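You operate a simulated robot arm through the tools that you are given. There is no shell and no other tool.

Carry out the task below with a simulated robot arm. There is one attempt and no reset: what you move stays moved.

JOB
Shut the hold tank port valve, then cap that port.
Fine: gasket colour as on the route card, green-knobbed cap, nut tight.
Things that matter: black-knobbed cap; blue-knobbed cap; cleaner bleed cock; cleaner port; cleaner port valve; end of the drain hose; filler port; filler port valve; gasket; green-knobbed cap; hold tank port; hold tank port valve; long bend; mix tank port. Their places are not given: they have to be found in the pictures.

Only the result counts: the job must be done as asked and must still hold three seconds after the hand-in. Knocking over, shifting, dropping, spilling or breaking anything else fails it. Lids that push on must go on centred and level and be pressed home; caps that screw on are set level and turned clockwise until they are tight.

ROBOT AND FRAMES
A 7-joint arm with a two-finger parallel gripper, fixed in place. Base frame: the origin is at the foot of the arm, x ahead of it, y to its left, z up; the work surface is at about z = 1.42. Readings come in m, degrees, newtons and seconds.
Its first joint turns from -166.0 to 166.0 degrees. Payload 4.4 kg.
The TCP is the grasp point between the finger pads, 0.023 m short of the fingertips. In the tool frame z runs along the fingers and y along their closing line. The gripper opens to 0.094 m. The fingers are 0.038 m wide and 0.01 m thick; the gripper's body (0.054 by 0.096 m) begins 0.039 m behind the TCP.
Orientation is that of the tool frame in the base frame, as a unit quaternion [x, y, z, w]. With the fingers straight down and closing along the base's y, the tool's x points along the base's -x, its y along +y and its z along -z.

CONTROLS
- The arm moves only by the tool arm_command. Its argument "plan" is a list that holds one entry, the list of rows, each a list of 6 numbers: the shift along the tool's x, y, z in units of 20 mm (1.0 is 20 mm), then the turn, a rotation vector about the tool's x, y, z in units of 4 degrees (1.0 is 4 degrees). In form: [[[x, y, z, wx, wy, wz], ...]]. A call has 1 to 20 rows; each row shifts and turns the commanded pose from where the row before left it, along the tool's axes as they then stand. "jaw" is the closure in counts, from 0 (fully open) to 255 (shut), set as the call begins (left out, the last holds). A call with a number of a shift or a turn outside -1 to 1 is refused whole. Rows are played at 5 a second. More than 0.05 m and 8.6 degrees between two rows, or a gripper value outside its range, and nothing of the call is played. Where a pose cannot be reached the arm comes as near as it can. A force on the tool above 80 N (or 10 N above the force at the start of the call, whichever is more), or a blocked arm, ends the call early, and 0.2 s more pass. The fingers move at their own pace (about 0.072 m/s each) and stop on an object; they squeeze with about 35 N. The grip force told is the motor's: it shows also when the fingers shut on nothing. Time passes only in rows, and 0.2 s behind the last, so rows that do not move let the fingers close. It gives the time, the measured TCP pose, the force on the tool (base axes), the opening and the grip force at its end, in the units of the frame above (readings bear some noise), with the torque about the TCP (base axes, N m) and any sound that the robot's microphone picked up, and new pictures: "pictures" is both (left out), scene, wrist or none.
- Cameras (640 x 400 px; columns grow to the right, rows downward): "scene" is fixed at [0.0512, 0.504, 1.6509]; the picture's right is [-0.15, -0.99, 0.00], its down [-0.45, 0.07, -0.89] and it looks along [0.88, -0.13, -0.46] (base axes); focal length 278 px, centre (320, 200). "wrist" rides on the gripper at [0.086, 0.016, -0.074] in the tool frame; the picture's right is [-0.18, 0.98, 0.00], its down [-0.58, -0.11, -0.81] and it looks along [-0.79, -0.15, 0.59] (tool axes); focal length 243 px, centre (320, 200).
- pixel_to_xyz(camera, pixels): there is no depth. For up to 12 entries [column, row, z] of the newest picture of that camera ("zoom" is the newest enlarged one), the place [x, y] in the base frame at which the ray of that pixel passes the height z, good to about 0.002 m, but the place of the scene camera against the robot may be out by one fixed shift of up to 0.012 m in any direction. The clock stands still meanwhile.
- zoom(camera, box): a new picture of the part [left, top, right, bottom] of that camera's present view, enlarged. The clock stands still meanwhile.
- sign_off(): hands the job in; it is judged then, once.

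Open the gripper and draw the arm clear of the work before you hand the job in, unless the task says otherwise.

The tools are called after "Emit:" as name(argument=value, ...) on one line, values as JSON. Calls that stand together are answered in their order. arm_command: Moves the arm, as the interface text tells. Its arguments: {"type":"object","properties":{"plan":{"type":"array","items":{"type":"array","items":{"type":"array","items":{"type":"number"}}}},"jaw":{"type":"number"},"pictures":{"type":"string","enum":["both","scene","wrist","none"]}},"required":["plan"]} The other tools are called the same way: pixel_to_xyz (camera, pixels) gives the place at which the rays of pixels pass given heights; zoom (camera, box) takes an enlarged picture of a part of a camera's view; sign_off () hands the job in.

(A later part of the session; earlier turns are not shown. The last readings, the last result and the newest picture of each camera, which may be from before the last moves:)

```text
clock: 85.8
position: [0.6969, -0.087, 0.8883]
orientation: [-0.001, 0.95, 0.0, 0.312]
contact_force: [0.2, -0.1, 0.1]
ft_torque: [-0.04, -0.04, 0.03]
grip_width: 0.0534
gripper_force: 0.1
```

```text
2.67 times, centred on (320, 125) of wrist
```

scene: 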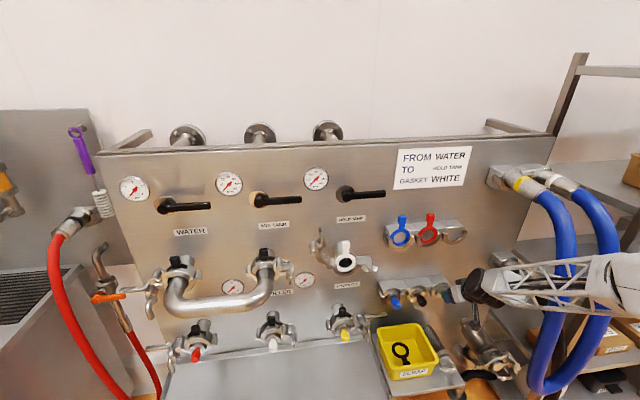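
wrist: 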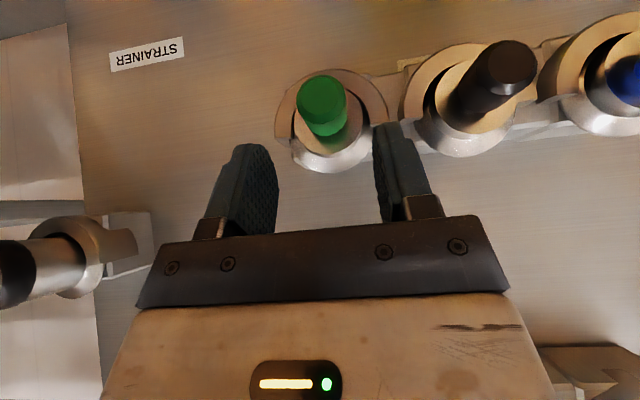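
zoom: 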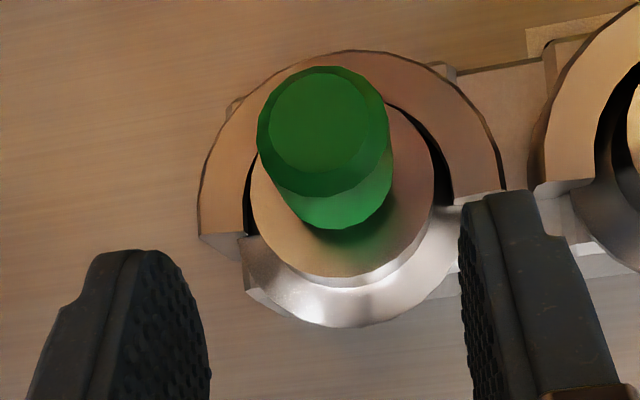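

The knob end ray (319,96) agrees with the estimate. I go the last 58 mm along the tool and check the result.

Emit:
arm_command(plan=[[[0, 0.02, 1, 0, 0, 0], [0, 0, 1, 0, 0, 0], [0, 0, 0.9, 0, 0, 0]]])

Emit:
zoom(camera="wrist", box=[200, 80, 440, 230])

```text
clock: 86.6
position: [0.729, -0.0861, 0.84]
orientation: [-0.001, 0.95, 0.0, 0.311]
contact_force: [0.4, 0.3, -0.3]
ft_torque: [0.0, 0.01, 0.05]
grip_width: 0.0537
gripper_force: 0.0
```

scene: 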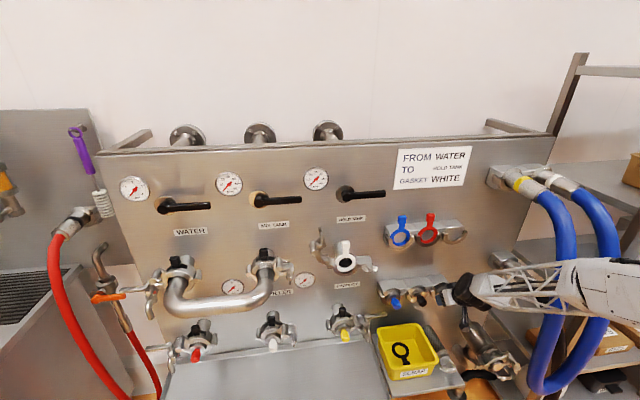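
wrist: 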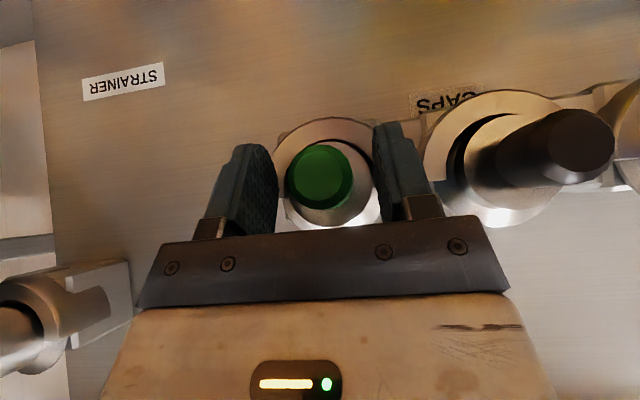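

```text
2.67 times, centred on (320, 155) of wrist
```

zoom: 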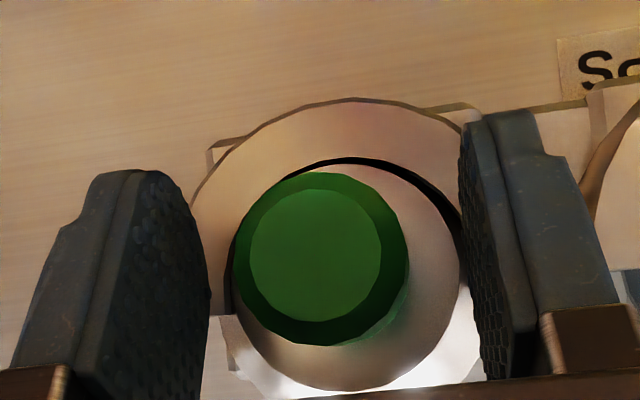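

The knob is centred between the pads. I close the jaw.

Emit:
arm_command(plan=[[[0, 0, 0, 0, 0, 0], [0, 0, 0, 0, 0, 0], [0, 0, 0, 0, 0, 0], [0, 0, 0, 0, 0, 0]]], jaw=255, pictures="wrist")

```text
clock: 87.6
position: [0.7304, -0.0848, 0.8382]
orientation: [0.001, 0.95, -0.002, 0.311]
contact_force: [2.2, 15.0, 1.6]
ft_torque: [0.16, 0.01, 0.82]
grip_width: 0.0284
gripper_force: 35.0
```

wrist: 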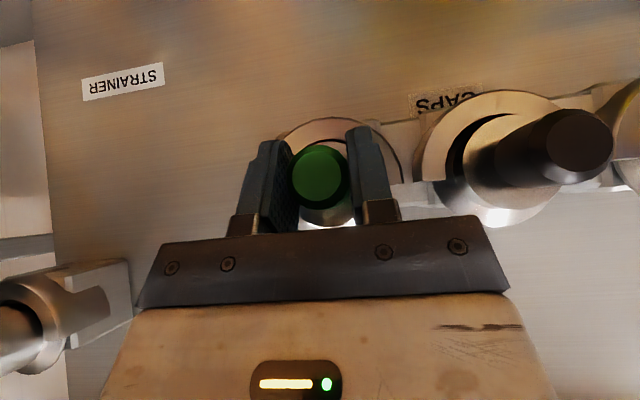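

Gripped (28.4 mm) but with a 15 N side force in +y, so the knob is ~1.5 mm more to +y. I shift the command to relax it.

Emit:
arm_command(plan=[[[0, 0.075, 0, 0, 0, 0], [0, 0, 0, 0, 0, 0]]], pictures="none")

```text
clock: 88.2
position: [0.7305, -0.0856, 0.8409]
orientation: [0.0, 0.95, -0.001, 0.311]
contact_force: [5.2, -2.8, -1.8]
ft_torque: [-0.04, 0.15, -0.26]
grip_width: 0.0283
gripper_force: 34.9
```

The side force is nearly gone. I lift the cap straight up 70 mm, slowly at first.

Emit:
arm_command(plan=[[[-0.148, 0, -0.2, 0, 0, 0], [-0.296, 0, -0.403, 0, 0, 0], [-0.296, 0, -0.403, 0, 0, 0], [-0.591, 0, -0.806, 0, 0, 0], [-0.591, 0, -0.806, 0, 0, 0]]])

Emit:
zoom(camera="wrist", box=[200, 50, 440, 230])

Emit:
zoom(camera="scene", box=[370, 210, 510, 310])

```text
clock: 89.4
position: [0.7301, -0.0846, 0.9065]
orientation: [0.001, 0.95, -0.001, 0.311]
contact_force: [-0.2, -0.2, -2.2]
ft_torque: [0.0, 0.08, -0.01]
grip_width: 0.0285
gripper_force: 35.8
```

scene: 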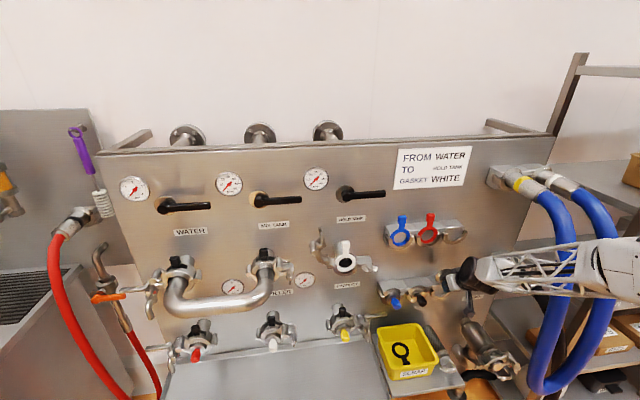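
wrist: 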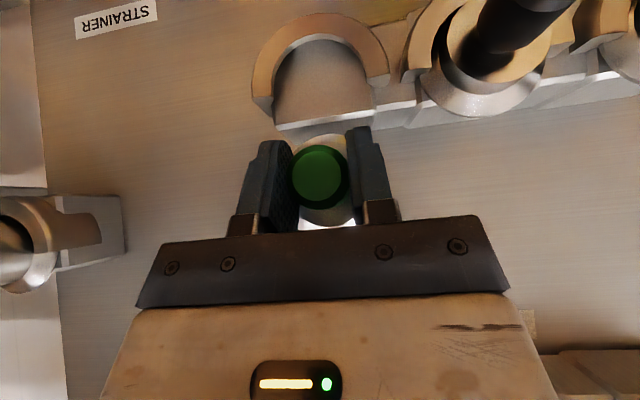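

```text
2.22 times, centred on (320, 140) of wrist
```

zoom: 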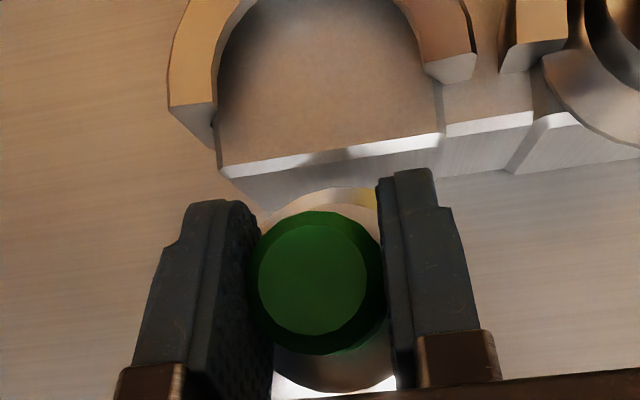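

```text
4.00 times, centred on (440, 260) of scene
```

zoom: 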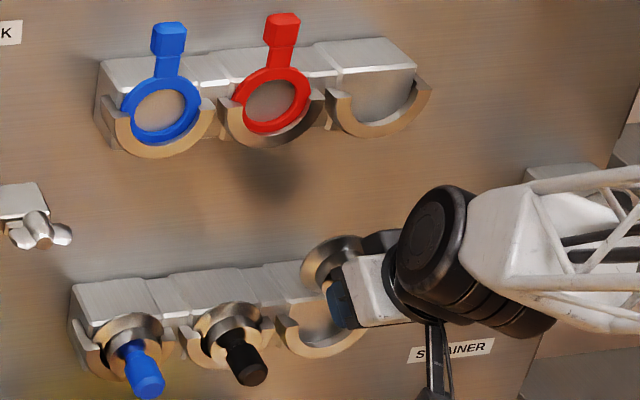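

The green cap is out of the rack. I retreat 140 mm and carry it up and left to in front of the port.

Emit:
arm_command(plan=[[[0.807, 0, -0.591, 0, 0, 0], [0.807, 0, -0.591, 0, 0, 0], [0.807, 0, -0.591, 0, 0, 0], [0.807, 0, -0.591, 0, 0, 0], [0.807, 0, -0.591, 0, 0, 0], [0.807, 0, -0.591, 0, 0, 0], [0.807, 0, -0.591, 0, 0, 0]]], pictures="none")

Emit:
arm_command(plan=[[[-0.2955, 0.986, -0.403, 0, 0, 0], [-0.2955, 0.986, -0.403, 0, 0, 0], [-0.2955, 0.986, -0.403, 0, 0, 0], [-0.2955, 0.986, -0.403, 0, 0, 0], [-0.2955, 0.986, -0.403, 0, 0, 0], [-0.2955, 0.986, -0.403, 0, 0, 0], [-0.2955, 0.986, -0.403, 0, 0, 0], [-0.2955, 0.986, -0.403, 0, 0, 0], [-0.2955, 0.986, -0.403, 0, 0, 0], [-0.2955, 0.986, -0.403, 0, 0, 0], [-0.2955, 0.986, -0.403, 0, 0, 0], [-0.2955, 0.986, -0.403, 0, 0, 0], [-0.2955, 0.986, -0.403, 0, 0, 0], [-0.2955, 0.986, -0.403, 0, 0, 0], [-0.2955, 0.986, -0.403, 0, 0, 0], [-0.2955, 0.986, -0.403, 0, 0, 0], [-0.2955, 0.986, -0.403, 0, 0, 0], [-0.2955, 0.986, -0.403, 0, 0, 0], [-0.2955, 0.986, -0.403, 0, 0, 0], [-0.2955, 0.986, -0.403, 0, 0, 0]]])

Emit:
zoom(camera="scene", box=[300, 200, 400, 275])

```text
clock: 91.0
position: [0.59, -0.0833, 0.9065]
orientation: [0.001, 0.951, -0.002, 0.311]
contact_force: [-0.9, -0.1, -2.6]
ft_torque: [-0.02, 0.06, 0.02]
grip_width: 0.028
gripper_force: 34.6
```

```text
clock: 95.2
position: [0.5917, 0.3094, 1.1057]
orientation: [0.001, 0.951, -0.002, 0.31]
contact_force: [-0.3, 0.7, -2.7]
ft_torque: [0.02, 0.05, 0.01]
grip_width: 0.0284
gripper_force: 35.0
```

scene: 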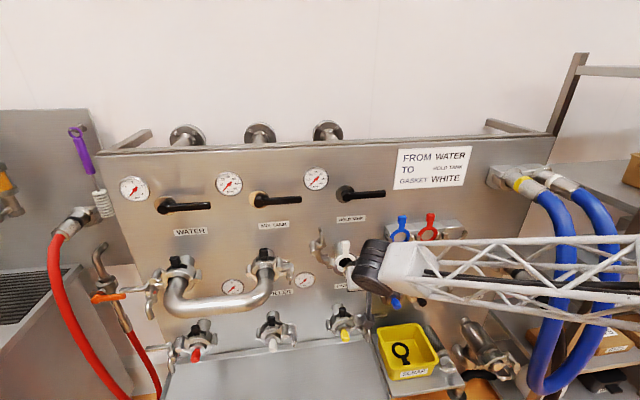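
wrist: 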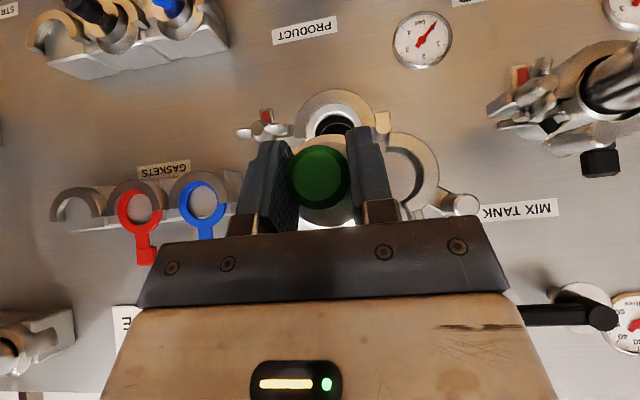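

```text
5.33 times, centred on (350, 238) of scene
```

zoom: 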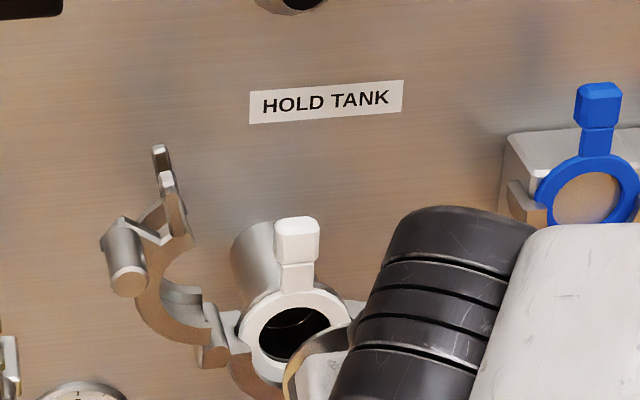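

The cap hangs level in front of the port. I lower to 30 mm above the final height and advance toward the groove to just in front of the lip.

Emit:
arm_command(plan=[[[0.527, 0, 0.72, 0, 0, 0], [0.527, 0, 0.72, 0, 0, 0], [-0.686, 0, 0.502, 0, 0, 0], [-0.686, 0, 0.502, 0, 0, 0], [-0.686, 0, 0.502, 0, 0, 0], [-0.686, 0, 0.502, 0, 0, 0], [-0.686, 0, 0.502, 0, 0, 0]]])

Emit:
zoom(camera="scene", box=[310, 215, 390, 275])

Emit:
zoom(camera="wrist", box=[180, 50, 460, 225])

```text
clock: 96.8
position: [0.6758, 0.3087, 1.0715]
orientation: [0.0, 0.951, -0.001, 0.31]
contact_force: [0.1, 0.5, -1.7]
ft_torque: [-0.03, 0.08, 0.01]
grip_width: 0.0283
gripper_force: 35.1
```

scene: 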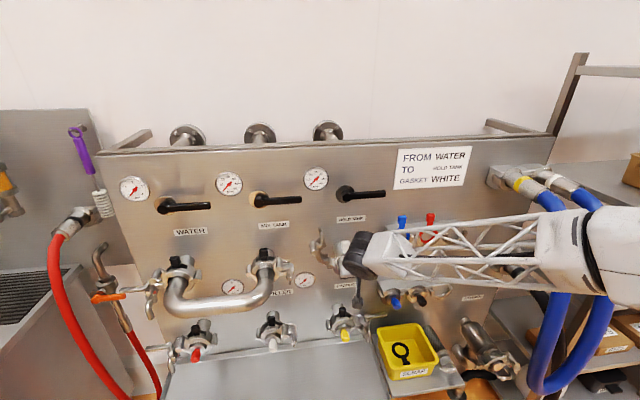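
wrist: 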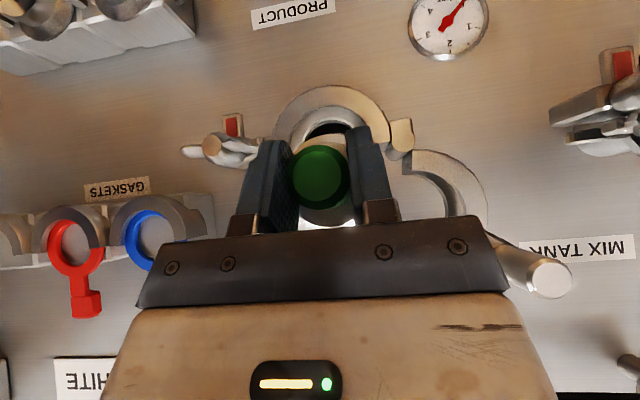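

```text
6.67 times, centred on (350, 245) of scene
```

zoom: 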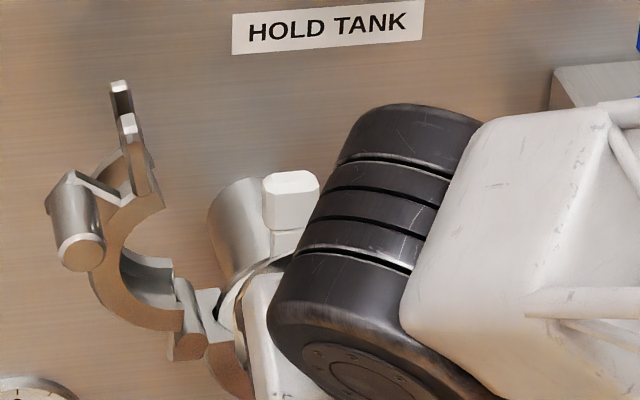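

```text
2.29 times, centred on (320, 138) of wrist
```

zoom: 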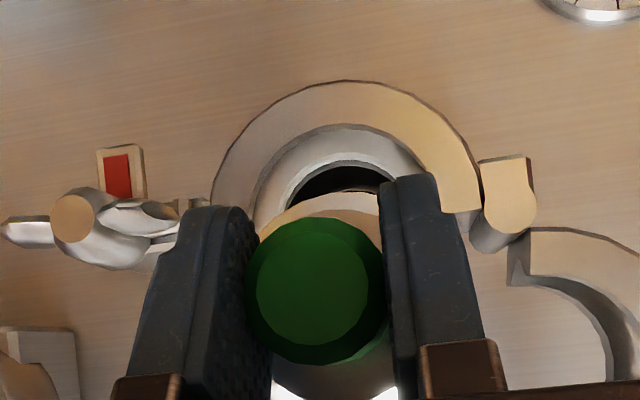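

The cap is just in front of the lip and 30 mm high. I advance 12 mm, then continue in smaller steps feeling for contact with the gasket.

Emit:
arm_command(plan=[[[-0.121, 0, 0.089, 0, 0, 0], [-0.121, 0, 0.089, 0, 0, 0], [-0.121, 0, 0.089, 0, 0, 0], [-0.121, 0, 0.089, 0, 0, 0]]], pictures="none")

Emit:
arm_command(plan=[[[-0.081, 0, 0.059, 0, 0, 0], [-0.081, 0, 0.059, 0, 0, 0]]], pictures="none")

Emit:
arm_command(plan=[[[-0.081, 0, 0.059, 0, 0, 0], [-0.081, 0, 0.059, 0, 0, 0]]])

Emit:
zoom(camera="scene", box=[310, 215, 390, 275])

Emit:
zoom(camera="wrist", box=[180, 50, 460, 225])

```text
clock: 97.8
position: [0.6869, 0.3101, 1.0704]
orientation: [0.001, 0.95, -0.001, 0.311]
contact_force: [-0.5, -0.4, -2.0]
ft_torque: [-0.03, 0.12, -0.01]
grip_width: 0.0282
gripper_force: 34.8
```

```text
clock: 98.4
position: [0.6919, 0.3084, 1.0709]
orientation: [0.0, 0.95, -0.001, 0.311]
contact_force: [0.1, -0.9, -2.7]
ft_torque: [0.02, 0.09, -0.01]
grip_width: 0.0283
gripper_force: 35.0
```

```text
clock: 99.0
position: [0.6958, 0.3082, 1.0705]
orientation: [0.0, 0.951, -0.001, 0.309]
contact_force: [-0.3, -0.9, -2.0]
ft_torque: [0.01, 0.04, 0.02]
grip_width: 0.0285
gripper_force: 35.0
```

scene: 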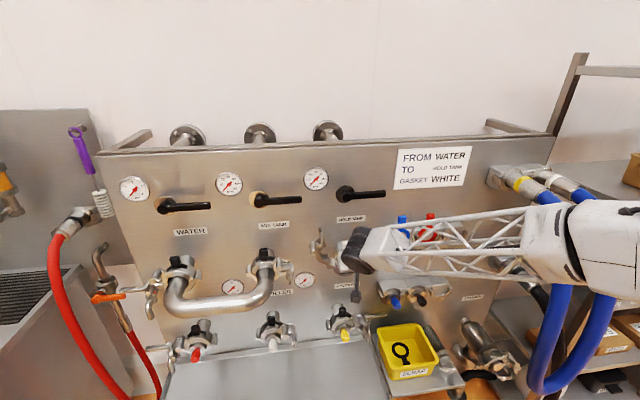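
wrist: 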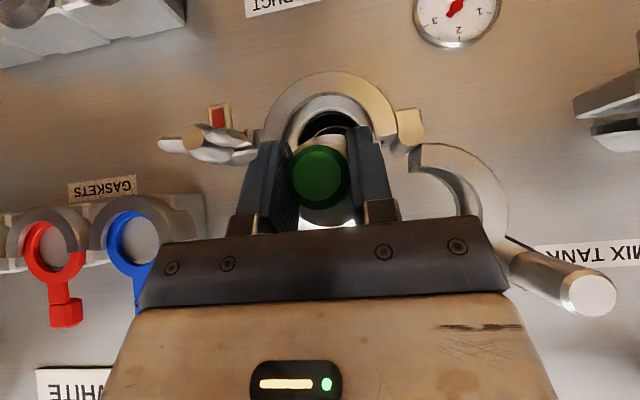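

```text
6.67 times, centred on (350, 245) of scene
```

zoom: 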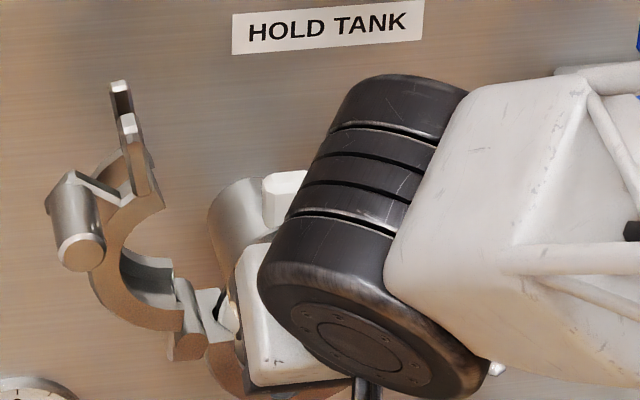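

```text
2.29 times, centred on (320, 138) of wrist
```

zoom: 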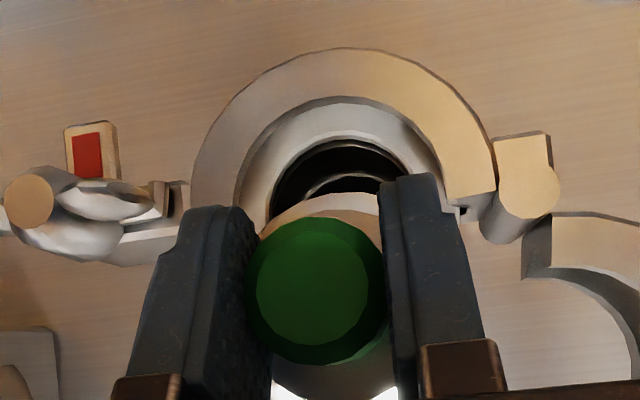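

No contact at x=0.696. I continue in 2–3 mm steps to feel the gasket.

Emit:
arm_command(plan=[[[-0.121, 0.04, 0.089, 0, 0, 0], [0, 0, 0, 0, 0, 0]]], pictures="none")

Emit:
arm_command(plan=[[[-0.121, 0, 0.089, 0, 0, 0], [0, 0, 0, 0, 0, 0]]], pictures="none")

Emit:
arm_command(plan=[[[-0.081, 0, 0.059, 0, 0, 0], [0, 0, 0, 0, 0, 0]]], pictures="wrist")

Emit:
zoom(camera="wrist", box=[180, 50, 460, 225])

```text
clock: 99.6
position: [0.6994, 0.3089, 1.0713]
orientation: [0.001, 0.95, -0.001, 0.311]
contact_force: [0.1, 0.3, -3.7]
ft_torque: [-0.01, 0.13, 0.04]
grip_width: 0.0284
gripper_force: 34.4
```

```text
clock: 100.2
position: [0.7012, 0.309, 1.0704]
orientation: [0.0, 0.951, -0.001, 0.31]
contact_force: [-37.9, -2.6, 5.0]
ft_torque: [-0.08, 0.89, -0.14]
grip_width: 0.0282
gripper_force: 34.9
```

```text
clock: 100.7
position: [0.7009, 0.3097, 1.0712]
orientation: [0.001, 0.951, -0.001, 0.311]
contact_force: [-37.2, -1.3, 10.4]
ft_torque: [0.01, 0.57, 0.01]
grip_width: 0.0285
gripper_force: 34.9
stopped in row 2: the force on the tool passed its limit at 83 N (the readings are from after the stop); the commanded pose is now the measured one
```

wrist: 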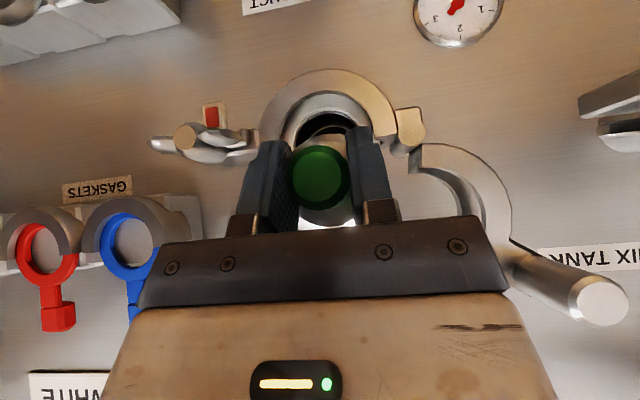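

```text
2.29 times, centred on (320, 138) of wrist
```

zoom: 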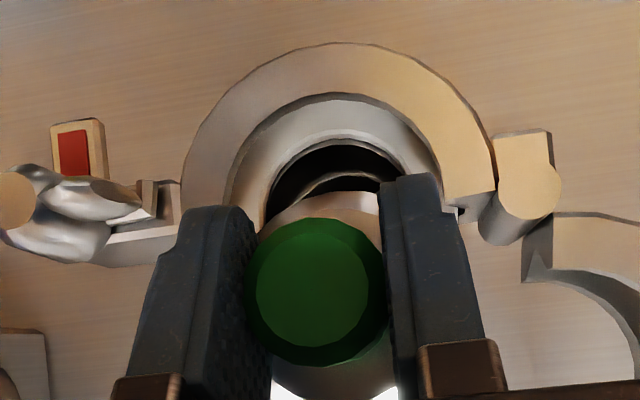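

Firm contact with the gasket/flange at x≈0.701. I back off 2 mm and lower 12 mm.

Emit:
arm_command(plan=[[[0.081, 0, -0.059, 0, 0, 0], [0, 0, 0, 0, 0, 0]]], pictures="none")

Emit:
arm_command(plan=[[[0.118, 0, 0.161, 0, 0, 0], [0.118, 0, 0.161, 0, 0, 0], [0.118, 0, 0.161, 0, 0, 0]]], pictures="none")

```text
clock: 101.3
position: [0.7006, 0.3089, 1.0686]
orientation: [0.001, 0.951, -0.002, 0.31]
contact_force: [-0.8, -0.7, -2.4]
ft_torque: [0.01, 0.05, -0.03]
grip_width: 0.0283
gripper_force: 34.9
```

```text
clock: 102.1
position: [0.6997, 0.3095, 1.0565]
orientation: [0.0, 0.951, -0.002, 0.31]
contact_force: [0.4, -0.3, -3.8]
ft_torque: [0.03, 0.09, 0.02]
grip_width: 0.0284
gripper_force: 34.6
```

No contact; I continue lowering in 4 mm steps.

Emit:
arm_command(plan=[[[0.059, 0, 0.0806, 0, 0, 0], [0.059, 0, 0.0806, 0, 0, 0]]], pictures="none")

Emit:
arm_command(plan=[[[0.059, 0, 0.0806, 0, 0, 0], [0.059, 0, 0.0806, 0, 0, 0]]], pictures="none")

Emit:
arm_command(plan=[[[0.059, 0, 0.0806, 0, 0, 0], [0, 0, 0, 0, 0, 0]]])

Emit:
zoom(camera="wrist", box=[180, 50, 460, 225])

```text
clock: 102.7
position: [0.7, 0.3096, 1.0541]
orientation: [0.001, 0.951, -0.003, 0.31]
contact_force: [-0.9, 0.5, -2.5]
ft_torque: [0.02, 0.08, 0.02]
grip_width: 0.0282
gripper_force: 35.5
```

```text
clock: 103.3
position: [0.7001, 0.3082, 1.0503]
orientation: [0.0, 0.951, -0.002, 0.309]
contact_force: [0.4, 0.2, -3.2]
ft_torque: [0.06, 0.08, 0.03]
grip_width: 0.0282
gripper_force: 34.7
```

```text
clock: 103.9
position: [0.7004, 0.31, 1.0482]
orientation: [0.001, 0.951, -0.002, 0.309]
contact_force: [-0.1, 0.1, -2.0]
ft_torque: [0.0, 0.12, 0.02]
grip_width: 0.0283
gripper_force: 34.1
```

scene: 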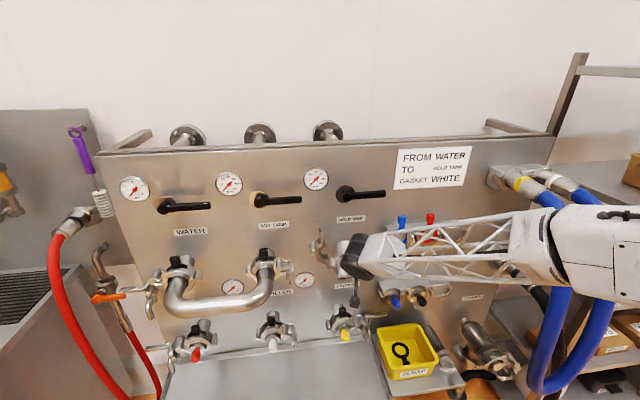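
wrist: 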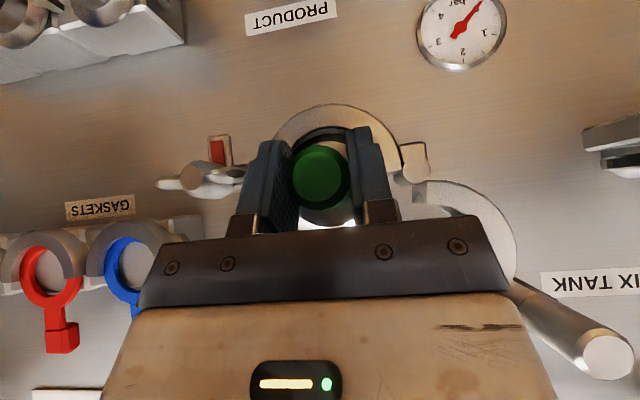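

```text
2.29 times, centred on (320, 138) of wrist
```

zoom: 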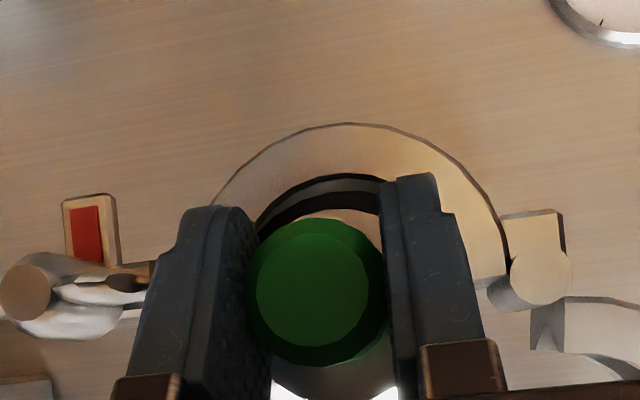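

Inside the groove with no contact at z≈1.048. I keep lowering 2 mm at a time until I feel the cradle (expected ≈1.04).

Emit:
arm_command(plan=[[[0.059, 0, 0.0806, 0, 0, 0], [0.03, 0, 0.0403, 0, 0, 0], [0, 0, 0, 0, 0, 0]]], pictures="none")

Emit:
arm_command(plan=[[[0.059, 0, 0.0806, 0, 0, 0], [0, 0, 0, 0, 0, 0]]], pictures="none")

Emit:
arm_command(plan=[[[0.045, 0, 0.06, 0, 0, 0], [0, 0, 0, 0, 0, 0]]], pictures="none")

```text
clock: 104.7
position: [0.6995, 0.3098, 1.0438]
orientation: [0.0, 0.951, -0.001, 0.31]
contact_force: [-1.3, 0.2, -2.5]
ft_torque: [-0.07, 0.08, 0.0]
grip_width: 0.0282
gripper_force: 34.9
```

```text
clock: 105.3
position: [0.7005, 0.3107, 1.0423]
orientation: [0.0, 0.951, -0.001, 0.31]
contact_force: [-0.5, 0.2, -2.9]
ft_torque: [-0.04, 0.08, 0.02]
grip_width: 0.0281
gripper_force: 34.0
```

```text
clock: 105.9
position: [0.7015, 0.308, 1.0417]
orientation: [0.001, 0.951, -0.002, 0.31]
contact_force: [-5.7, -1.7, 1.2]
ft_torque: [-0.04, 0.06, -0.01]
grip_width: 0.0284
gripper_force: 34.8
```

First light contact at z≈1.041. I press 1.5 mm more and look.

Emit:
arm_command(plan=[[[0.045, 0, 0.06, 0, 0, 0], [0, 0, 0, 0, 0, 0]]])

Emit:
zoom(camera="wrist", box=[180, 50, 460, 225])

Emit:
zoom(camera="scene", box=[310, 215, 390, 275])

```text
clock: 106.5
position: [0.699, 0.3099, 1.041]
orientation: [-0.001, 0.951, -0.001, 0.31]
contact_force: [0.7, 0.1, -2.0]
ft_torque: [0.01, 0.07, -0.01]
grip_width: 0.0282
gripper_force: 35.4
```

scene: 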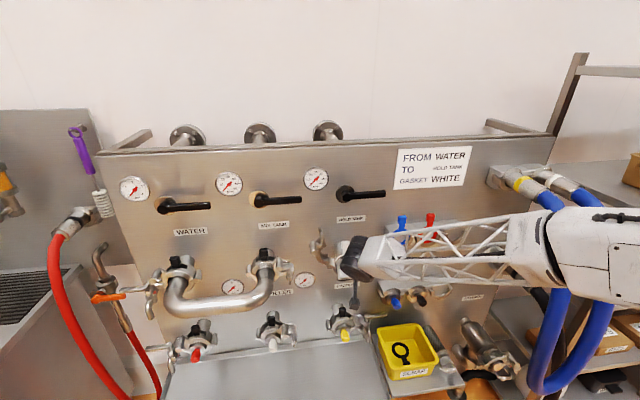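
wrist: 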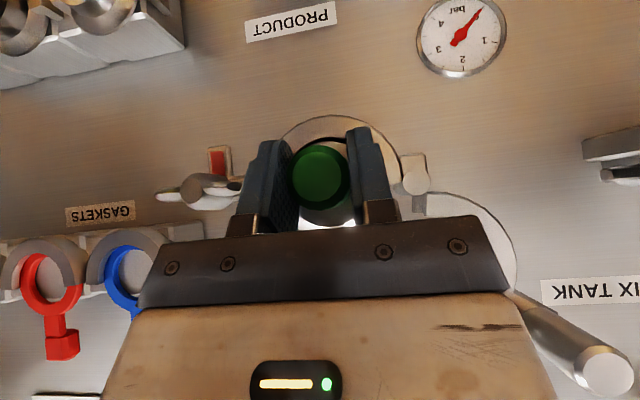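

```text
2.29 times, centred on (320, 138) of wrist
```

zoom: 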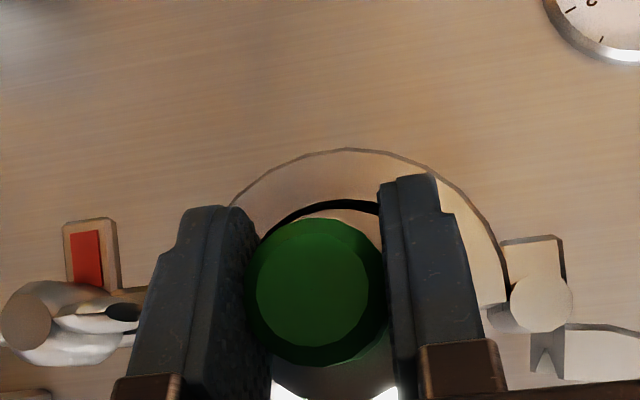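

```text
6.67 times, centred on (350, 245) of scene
```

zoom: 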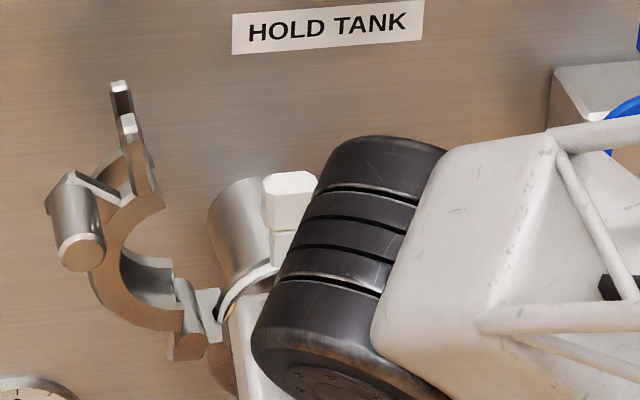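

The contact vanished (it slid along). I continue lowering 1.5 mm at a time.

Emit:
arm_command(plan=[[[0.045, 0, 0.06, 0, 0, 0], [0, 0, 0, 0, 0, 0]]], pictures="none")

Emit:
arm_command(plan=[[[0.045, 0, 0.06, 0, 0, 0], [0, 0, 0, 0, 0, 0]]], pictures="none")

```text
clock: 107.1
position: [0.7012, 0.3095, 1.0396]
orientation: [0.0, 0.951, -0.001, 0.31]
contact_force: [1.1, 2.1, 2.7]
ft_torque: [-0.01, -0.23, 0.08]
grip_width: 0.0283
gripper_force: 34.8
```

```text
clock: 107.7
position: [0.7011, 0.3102, 1.0391]
orientation: [0.0, 0.95, -0.001, 0.312]
contact_force: [-10.4, -0.8, 24.9]
ft_torque: [-0.02, -0.93, -0.01]
grip_width: 0.0284
gripper_force: 35.1
```

Seated on the cradle: 25 N at z≈1.039. I raise 1 mm to relieve the load, then read.

Emit:
arm_command(plan=[[[-0.03, 0, -0.04, 0, 0, 0], [0, 0, 0, 0, 0, 0]]], pictures="none")

Emit:
arm_command(plan=[[[-0.02, 0, 0.015, 0, 0, 0], [0, 0, 0, 0, 0, 0]]], pictures="none")

```text
clock: 108.3
position: [0.7011, 0.3108, 1.04]
orientation: [0.0, 0.951, -0.001, 0.31]
contact_force: [-4.2, 8.3, 21.7]
ft_torque: [0.03, -0.94, 0.26]
grip_width: 0.028
gripper_force: 34.8
```

```text
clock: 108.9
position: [0.7008, 0.3097, 1.0382]
orientation: [0.0, 0.951, -0.002, 0.309]
contact_force: [-23.4, 13.9, 23.4]
ft_torque: [0.1, -0.56, 0.66]
grip_width: 0.0284
gripper_force: 34.8
```

Loads persist (x −23, y +14, z +23 N). I ease back: 0.7 mm in −x, 0.7 mm +y, 1 mm up.

Emit:
arm_command(plan=[[[0.028, 0.035, -0.02, 0, 0, 0], [-0.03, 0, -0.04, 0, 0, 0], [0, 0, 0, 0, 0, 0]]], pictures="none")

```text
clock: 109.7
position: [0.7001, 0.3111, 1.0388]
orientation: [0.001, 0.951, -0.002, 0.31]
contact_force: [8.7, 9.5, 11.4]
ft_torque: [0.0, -0.71, 0.41]
grip_width: 0.0282
gripper_force: 34.7
```

Closer to balanced. One more small correction, then I release the knob by opening to 60 mm.

Emit:
arm_command(plan=[[[-0.025, 0.025, -0.012, 0, 0, 0], [0, 0, 0, 0, 0, 0]]], pictures="none")

Emit:
arm_command(plan=[[[0, 0, 0, 0, 0, 0], [0, 0, 0, 0, 0, 0], [0, 0, 0, 0, 0, 0]]], jaw=100)

Emit:
zoom(camera="wrist", box=[180, 50, 460, 225])

Emit:
zoom(camera="scene", box=[310, 215, 390, 275])

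```text
clock: 110.3
position: [0.6998, 0.3091, 1.0384]
orientation: [0.0, 0.951, -0.001, 0.31]
contact_force: [-0.5, -0.9, 8.6]
ft_torque: [-0.09, -0.44, 0.0]
grip_width: 0.0283
gripper_force: 34.7
```

```text
clock: 111.1
position: [0.7009, 0.3104, 1.0388]
orientation: [0.001, 0.951, -0.002, 0.31]
contact_force: [-1.6, -0.6, -0.3]
ft_torque: [0.0, 0.03, 0.01]
grip_width: 0.0572
gripper_force: 0.1
```

scene: 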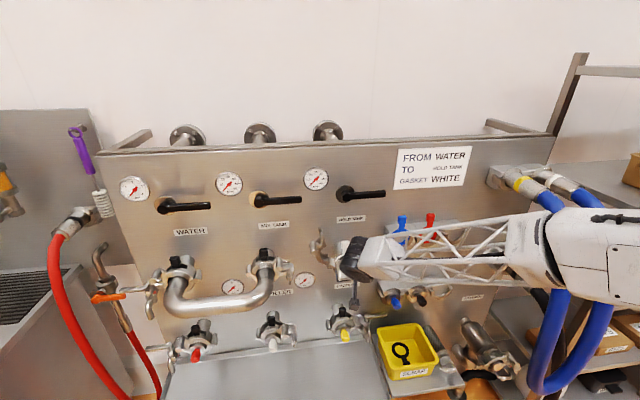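
wrist: 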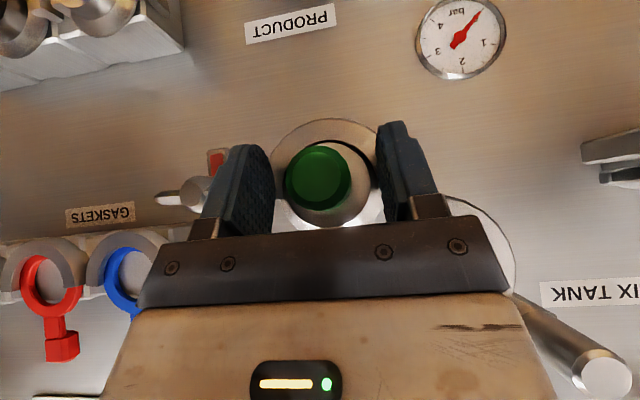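

```text
2.29 times, centred on (320, 138) of wrist
```

zoom: 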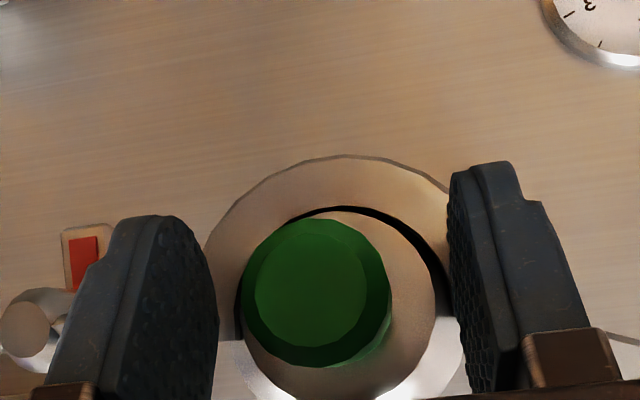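

```text
6.67 times, centred on (350, 245) of scene
```

zoom: 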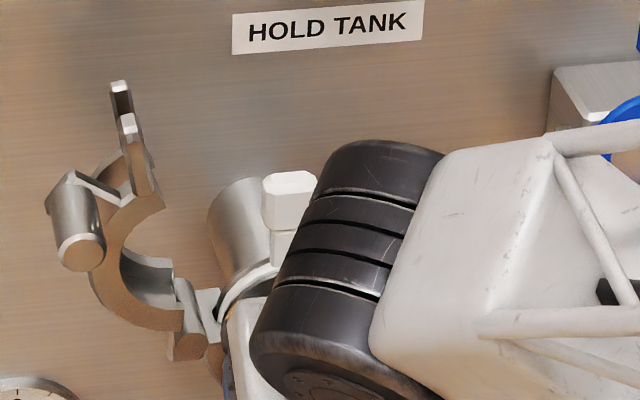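

The cap sits in the cradle. I withdraw along the tool axis and back away to view.

Emit:
arm_command(plan=[[[0, 0, -0.5, 0, 0, 0], [0, 0, -1, 0, 0, 0], [0, 0, -1, 0, 0, 0], [0, 0, -1, 0, 0, 0], [0.807, -0.5, -0.591, 0, 0, 0], [0.807, -0.5, -0.591, 0, 0, 0], [0.807, -0.5, -0.591, 0, 0, 0], [0.807, -0.5, -0.591, 0, 0, 0], [0.807, -0.5, -0.591, 0, 0, 0], [0.807, -0.5, -0.591, 0, 0, 0]]])

Emit:
zoom(camera="wrist", box=[280, 0, 560, 175])

Emit:
zoom(camera="scene", box=[310, 215, 390, 275])

```text
clock: 113.3
position: [0.5388, 0.2511, 1.0945]
orientation: [0.001, 0.951, -0.001, 0.31]
contact_force: [0.8, -0.2, 0.6]
ft_torque: [-0.03, 0.0, 0.01]
grip_width: 0.0575
gripper_force: 0.1
```

scene: 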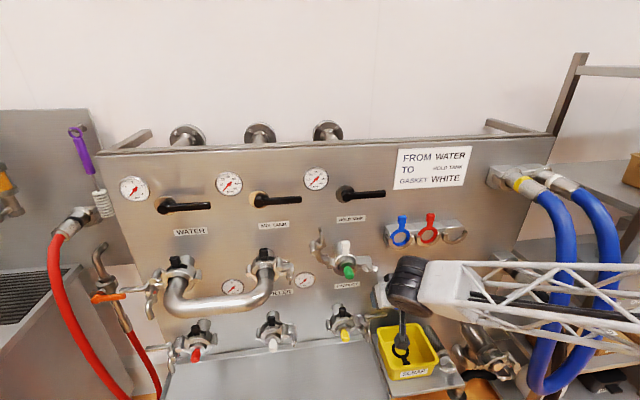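
wrist: 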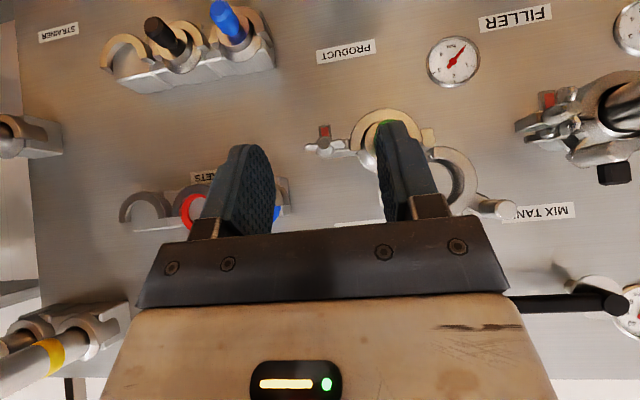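

```text
2.29 times, centred on (420, 88) of wrist
```

zoom: 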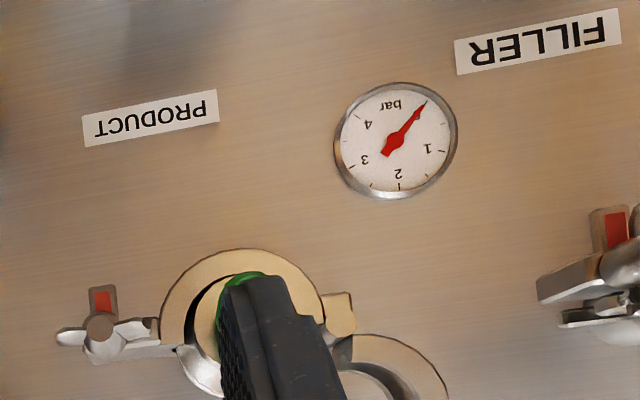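

```text
6.67 times, centred on (350, 245) of scene
```

zoom: 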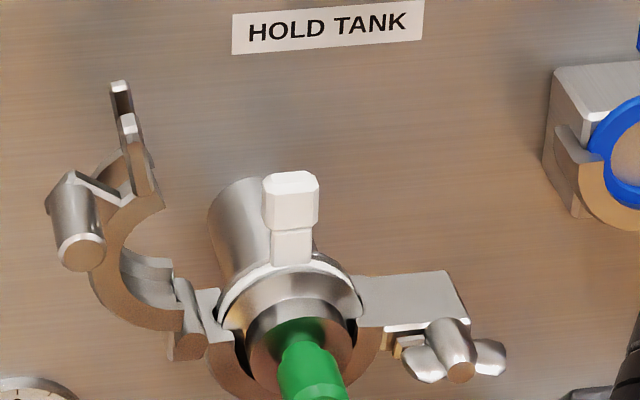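

The green cap sits squarely on the gasket. The open clamp half's boss is at about (0.72, 0.426, 1.134), hinge at (y 0.364, z 1.0425). I close the jaw, turn the tool horizontal, and go in front of a point left-below the boss.

Emit:
arm_command(plan=[[[0, 0, 0, 0, -1, 0], [0, 0, 0, 0, -1, 0], [0, 0, 0, 0, -1, 0], [0, 0, 0, 0, -1, 0], [0, 0, 0, 0, -1, 0], [0, 0, 0, 0, -1, 0], [0, 0, 0, 0, -1, 0], [0, 0, 0, 0, -1, 0], [0, 0, 0, 0, -1, 0], [0, 0, 0, 0, -1, 0], [0, 0, 0, 0, -1, 0], [0, 0, 0, 0, -1, 0], [0, 0, 0, 0, -1, 0], [0, 0, 0, 0, -0.47, 0]]], jaw=255, pictures="none")

Emit:
arm_command(plan=[[[-0.073, 0.95, 0.277, 0, 0, 0], [-0.073, 0.95, 0.277, 0, 0, 0], [-0.073, 0.95, 0.277, 0, 0, 0], [-0.073, 0.95, 0.277, 0, 0, 0], [-0.073, 0.95, 0.277, 0, 0, 0], [-0.073, 0.95, 0.277, 0, 0, 0], [-0.073, 0.95, 0.277, 0, 0, 0], [-0.073, 0.95, 0.277, 0, 0, 0], [-0.073, 0.95, 0.277, 0, 0, 0], [-0.073, 0.95, 0.277, 0, 0, 0], [-0.073, 0.95, 0.277, 0, 0, 0]]])

Emit:
zoom(camera="scene", box=[250, 215, 370, 290])

```text
clock: 116.3
position: [0.5402, 0.2519, 1.0967]
orientation: [0.0, 0.707, -0.001, 0.707]
contact_force: [-0.4, 0.3, 0.1]
ft_torque: [-0.01, 0.01, 0.02]
grip_width: 0.0
gripper_force: 35.2
```

```text
clock: 118.7
position: [0.5989, 0.4598, 1.1121]
orientation: [0.0, 0.707, -0.001, 0.707]
contact_force: [0.1, -0.3, -0.2]
ft_torque: [0.03, 0.02, 0.02]
grip_width: 0.0
gripper_force: 34.9
```

scene: 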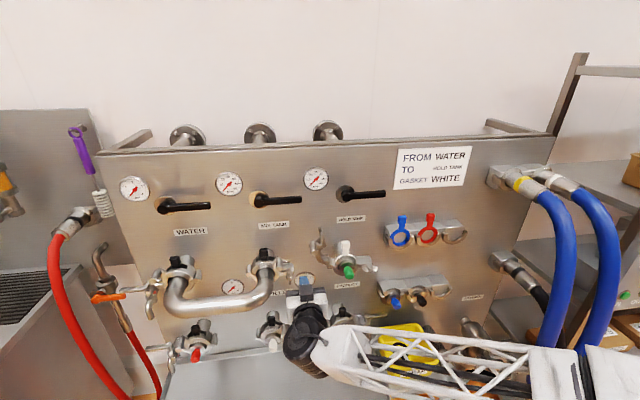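
wrist: 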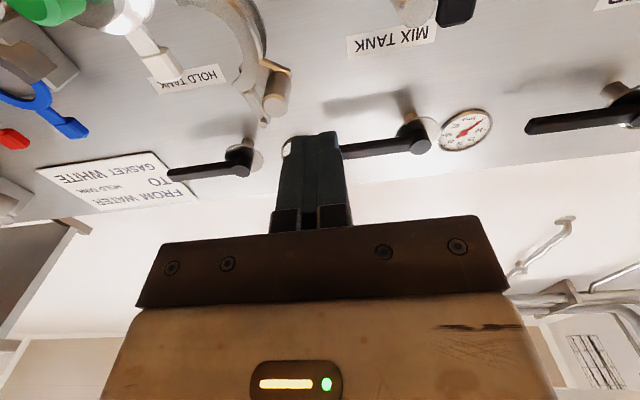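

```text
5.33 times, centred on (310, 252) of scene
```

zoom: 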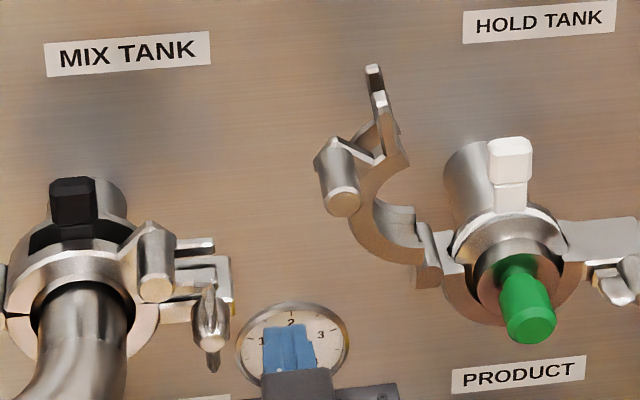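

The boss is up-right of the fingertips as planned, and the mix-tank nut at (212,320) stays clear to the left. I advance 0.116 m so the fingertips stand beside the boss.

Emit:
arm_command(plan=[[[0, 0, 0.967, 0, 0, 0], [0, 0, 0.967, 0, 0, 0], [0, 0, 0.967, 0, 0, 0], [0, 0, 0.967, 0, 0, 0], [0, 0, 0.967, 0, 0, 0], [0, 0, 0.967, 0, 0, 0]]])

Emit:
zoom(camera="scene", box=[250, 215, 370, 290])

```text
clock: 120.1
position: [0.7162, 0.4591, 1.1128]
orientation: [-0.001, 0.707, -0.001, 0.707]
contact_force: [0.7, 0.6, 0.5]
ft_torque: [-0.01, 0.0, 0.01]
grip_width: 0.0
gripper_force: 35.3
```

scene: 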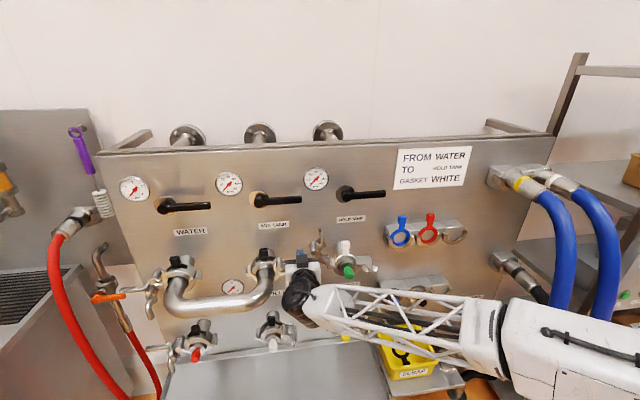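
wrist: 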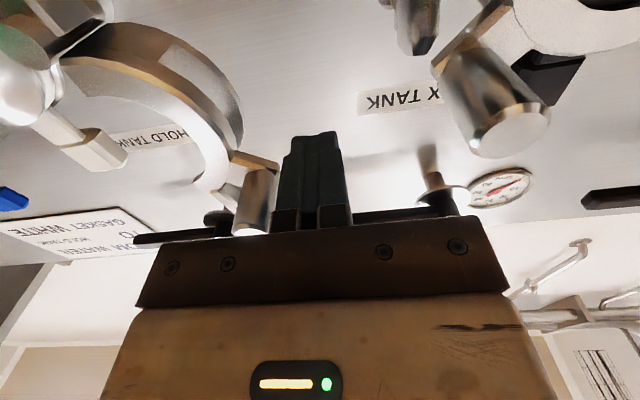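

```text
5.33 times, centred on (310, 252) of scene
```

zoom: 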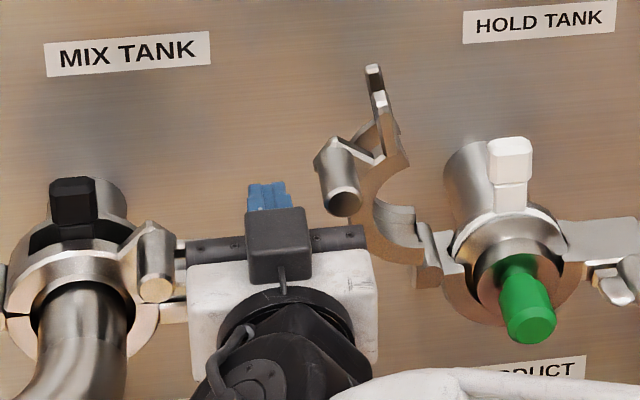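

The fingertips are left of the boss (boss at (255,200) in wrist). I push it right/up along the arc to the top position.

Emit:
arm_command(plan=[[[-0.225, -0.455, 0, 0, 0, 0], [-0.49, -0.5875, 0, 0, 0, 0], [-0.49, -0.5875, 0, 0, 0, 0], [-0.245, -0.5, 0, 0, 0, 0], [-0.245, -0.5, 0, 0, 0, 0]]])

Emit:
zoom(camera="scene", box=[250, 215, 370, 290])

```text
clock: 121.3
position: [0.7159, 0.4066, 1.1463]
orientation: [0.0, 0.707, 0.0, 0.707]
contact_force: [0.8, 0.0, 0.2]
ft_torque: [-0.01, -0.01, 0.0]
grip_width: 0.0
gripper_force: 34.9
```

scene: 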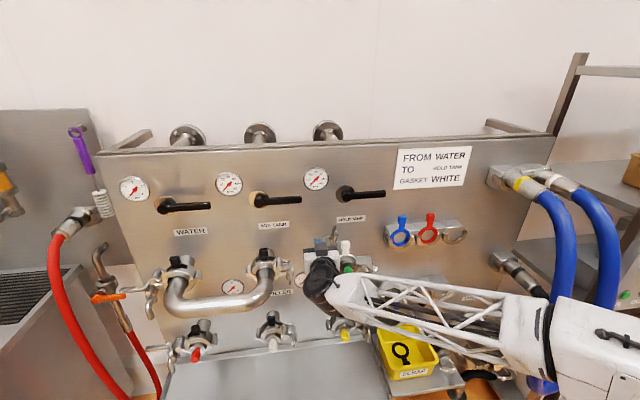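
wrist: 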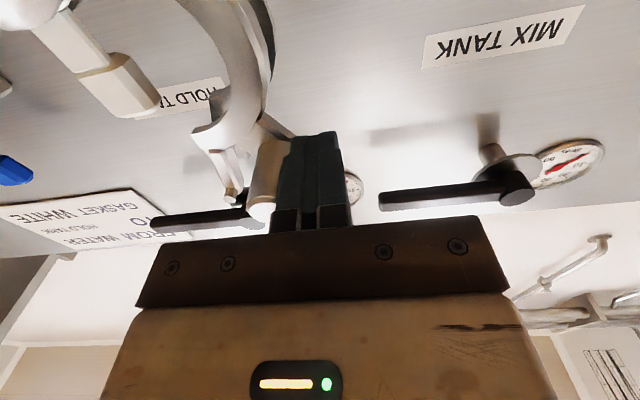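

```text
5.33 times, centred on (310, 252) of scene
```

zoom: 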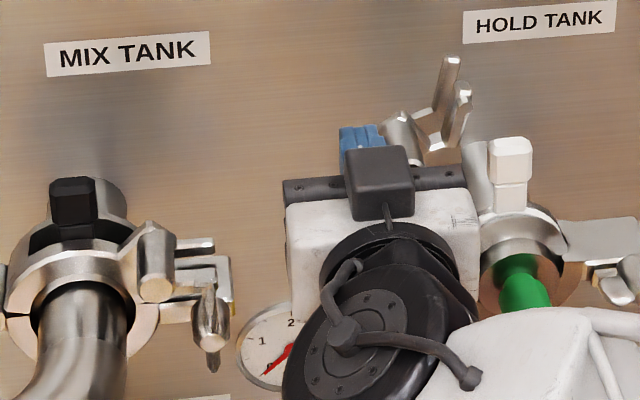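

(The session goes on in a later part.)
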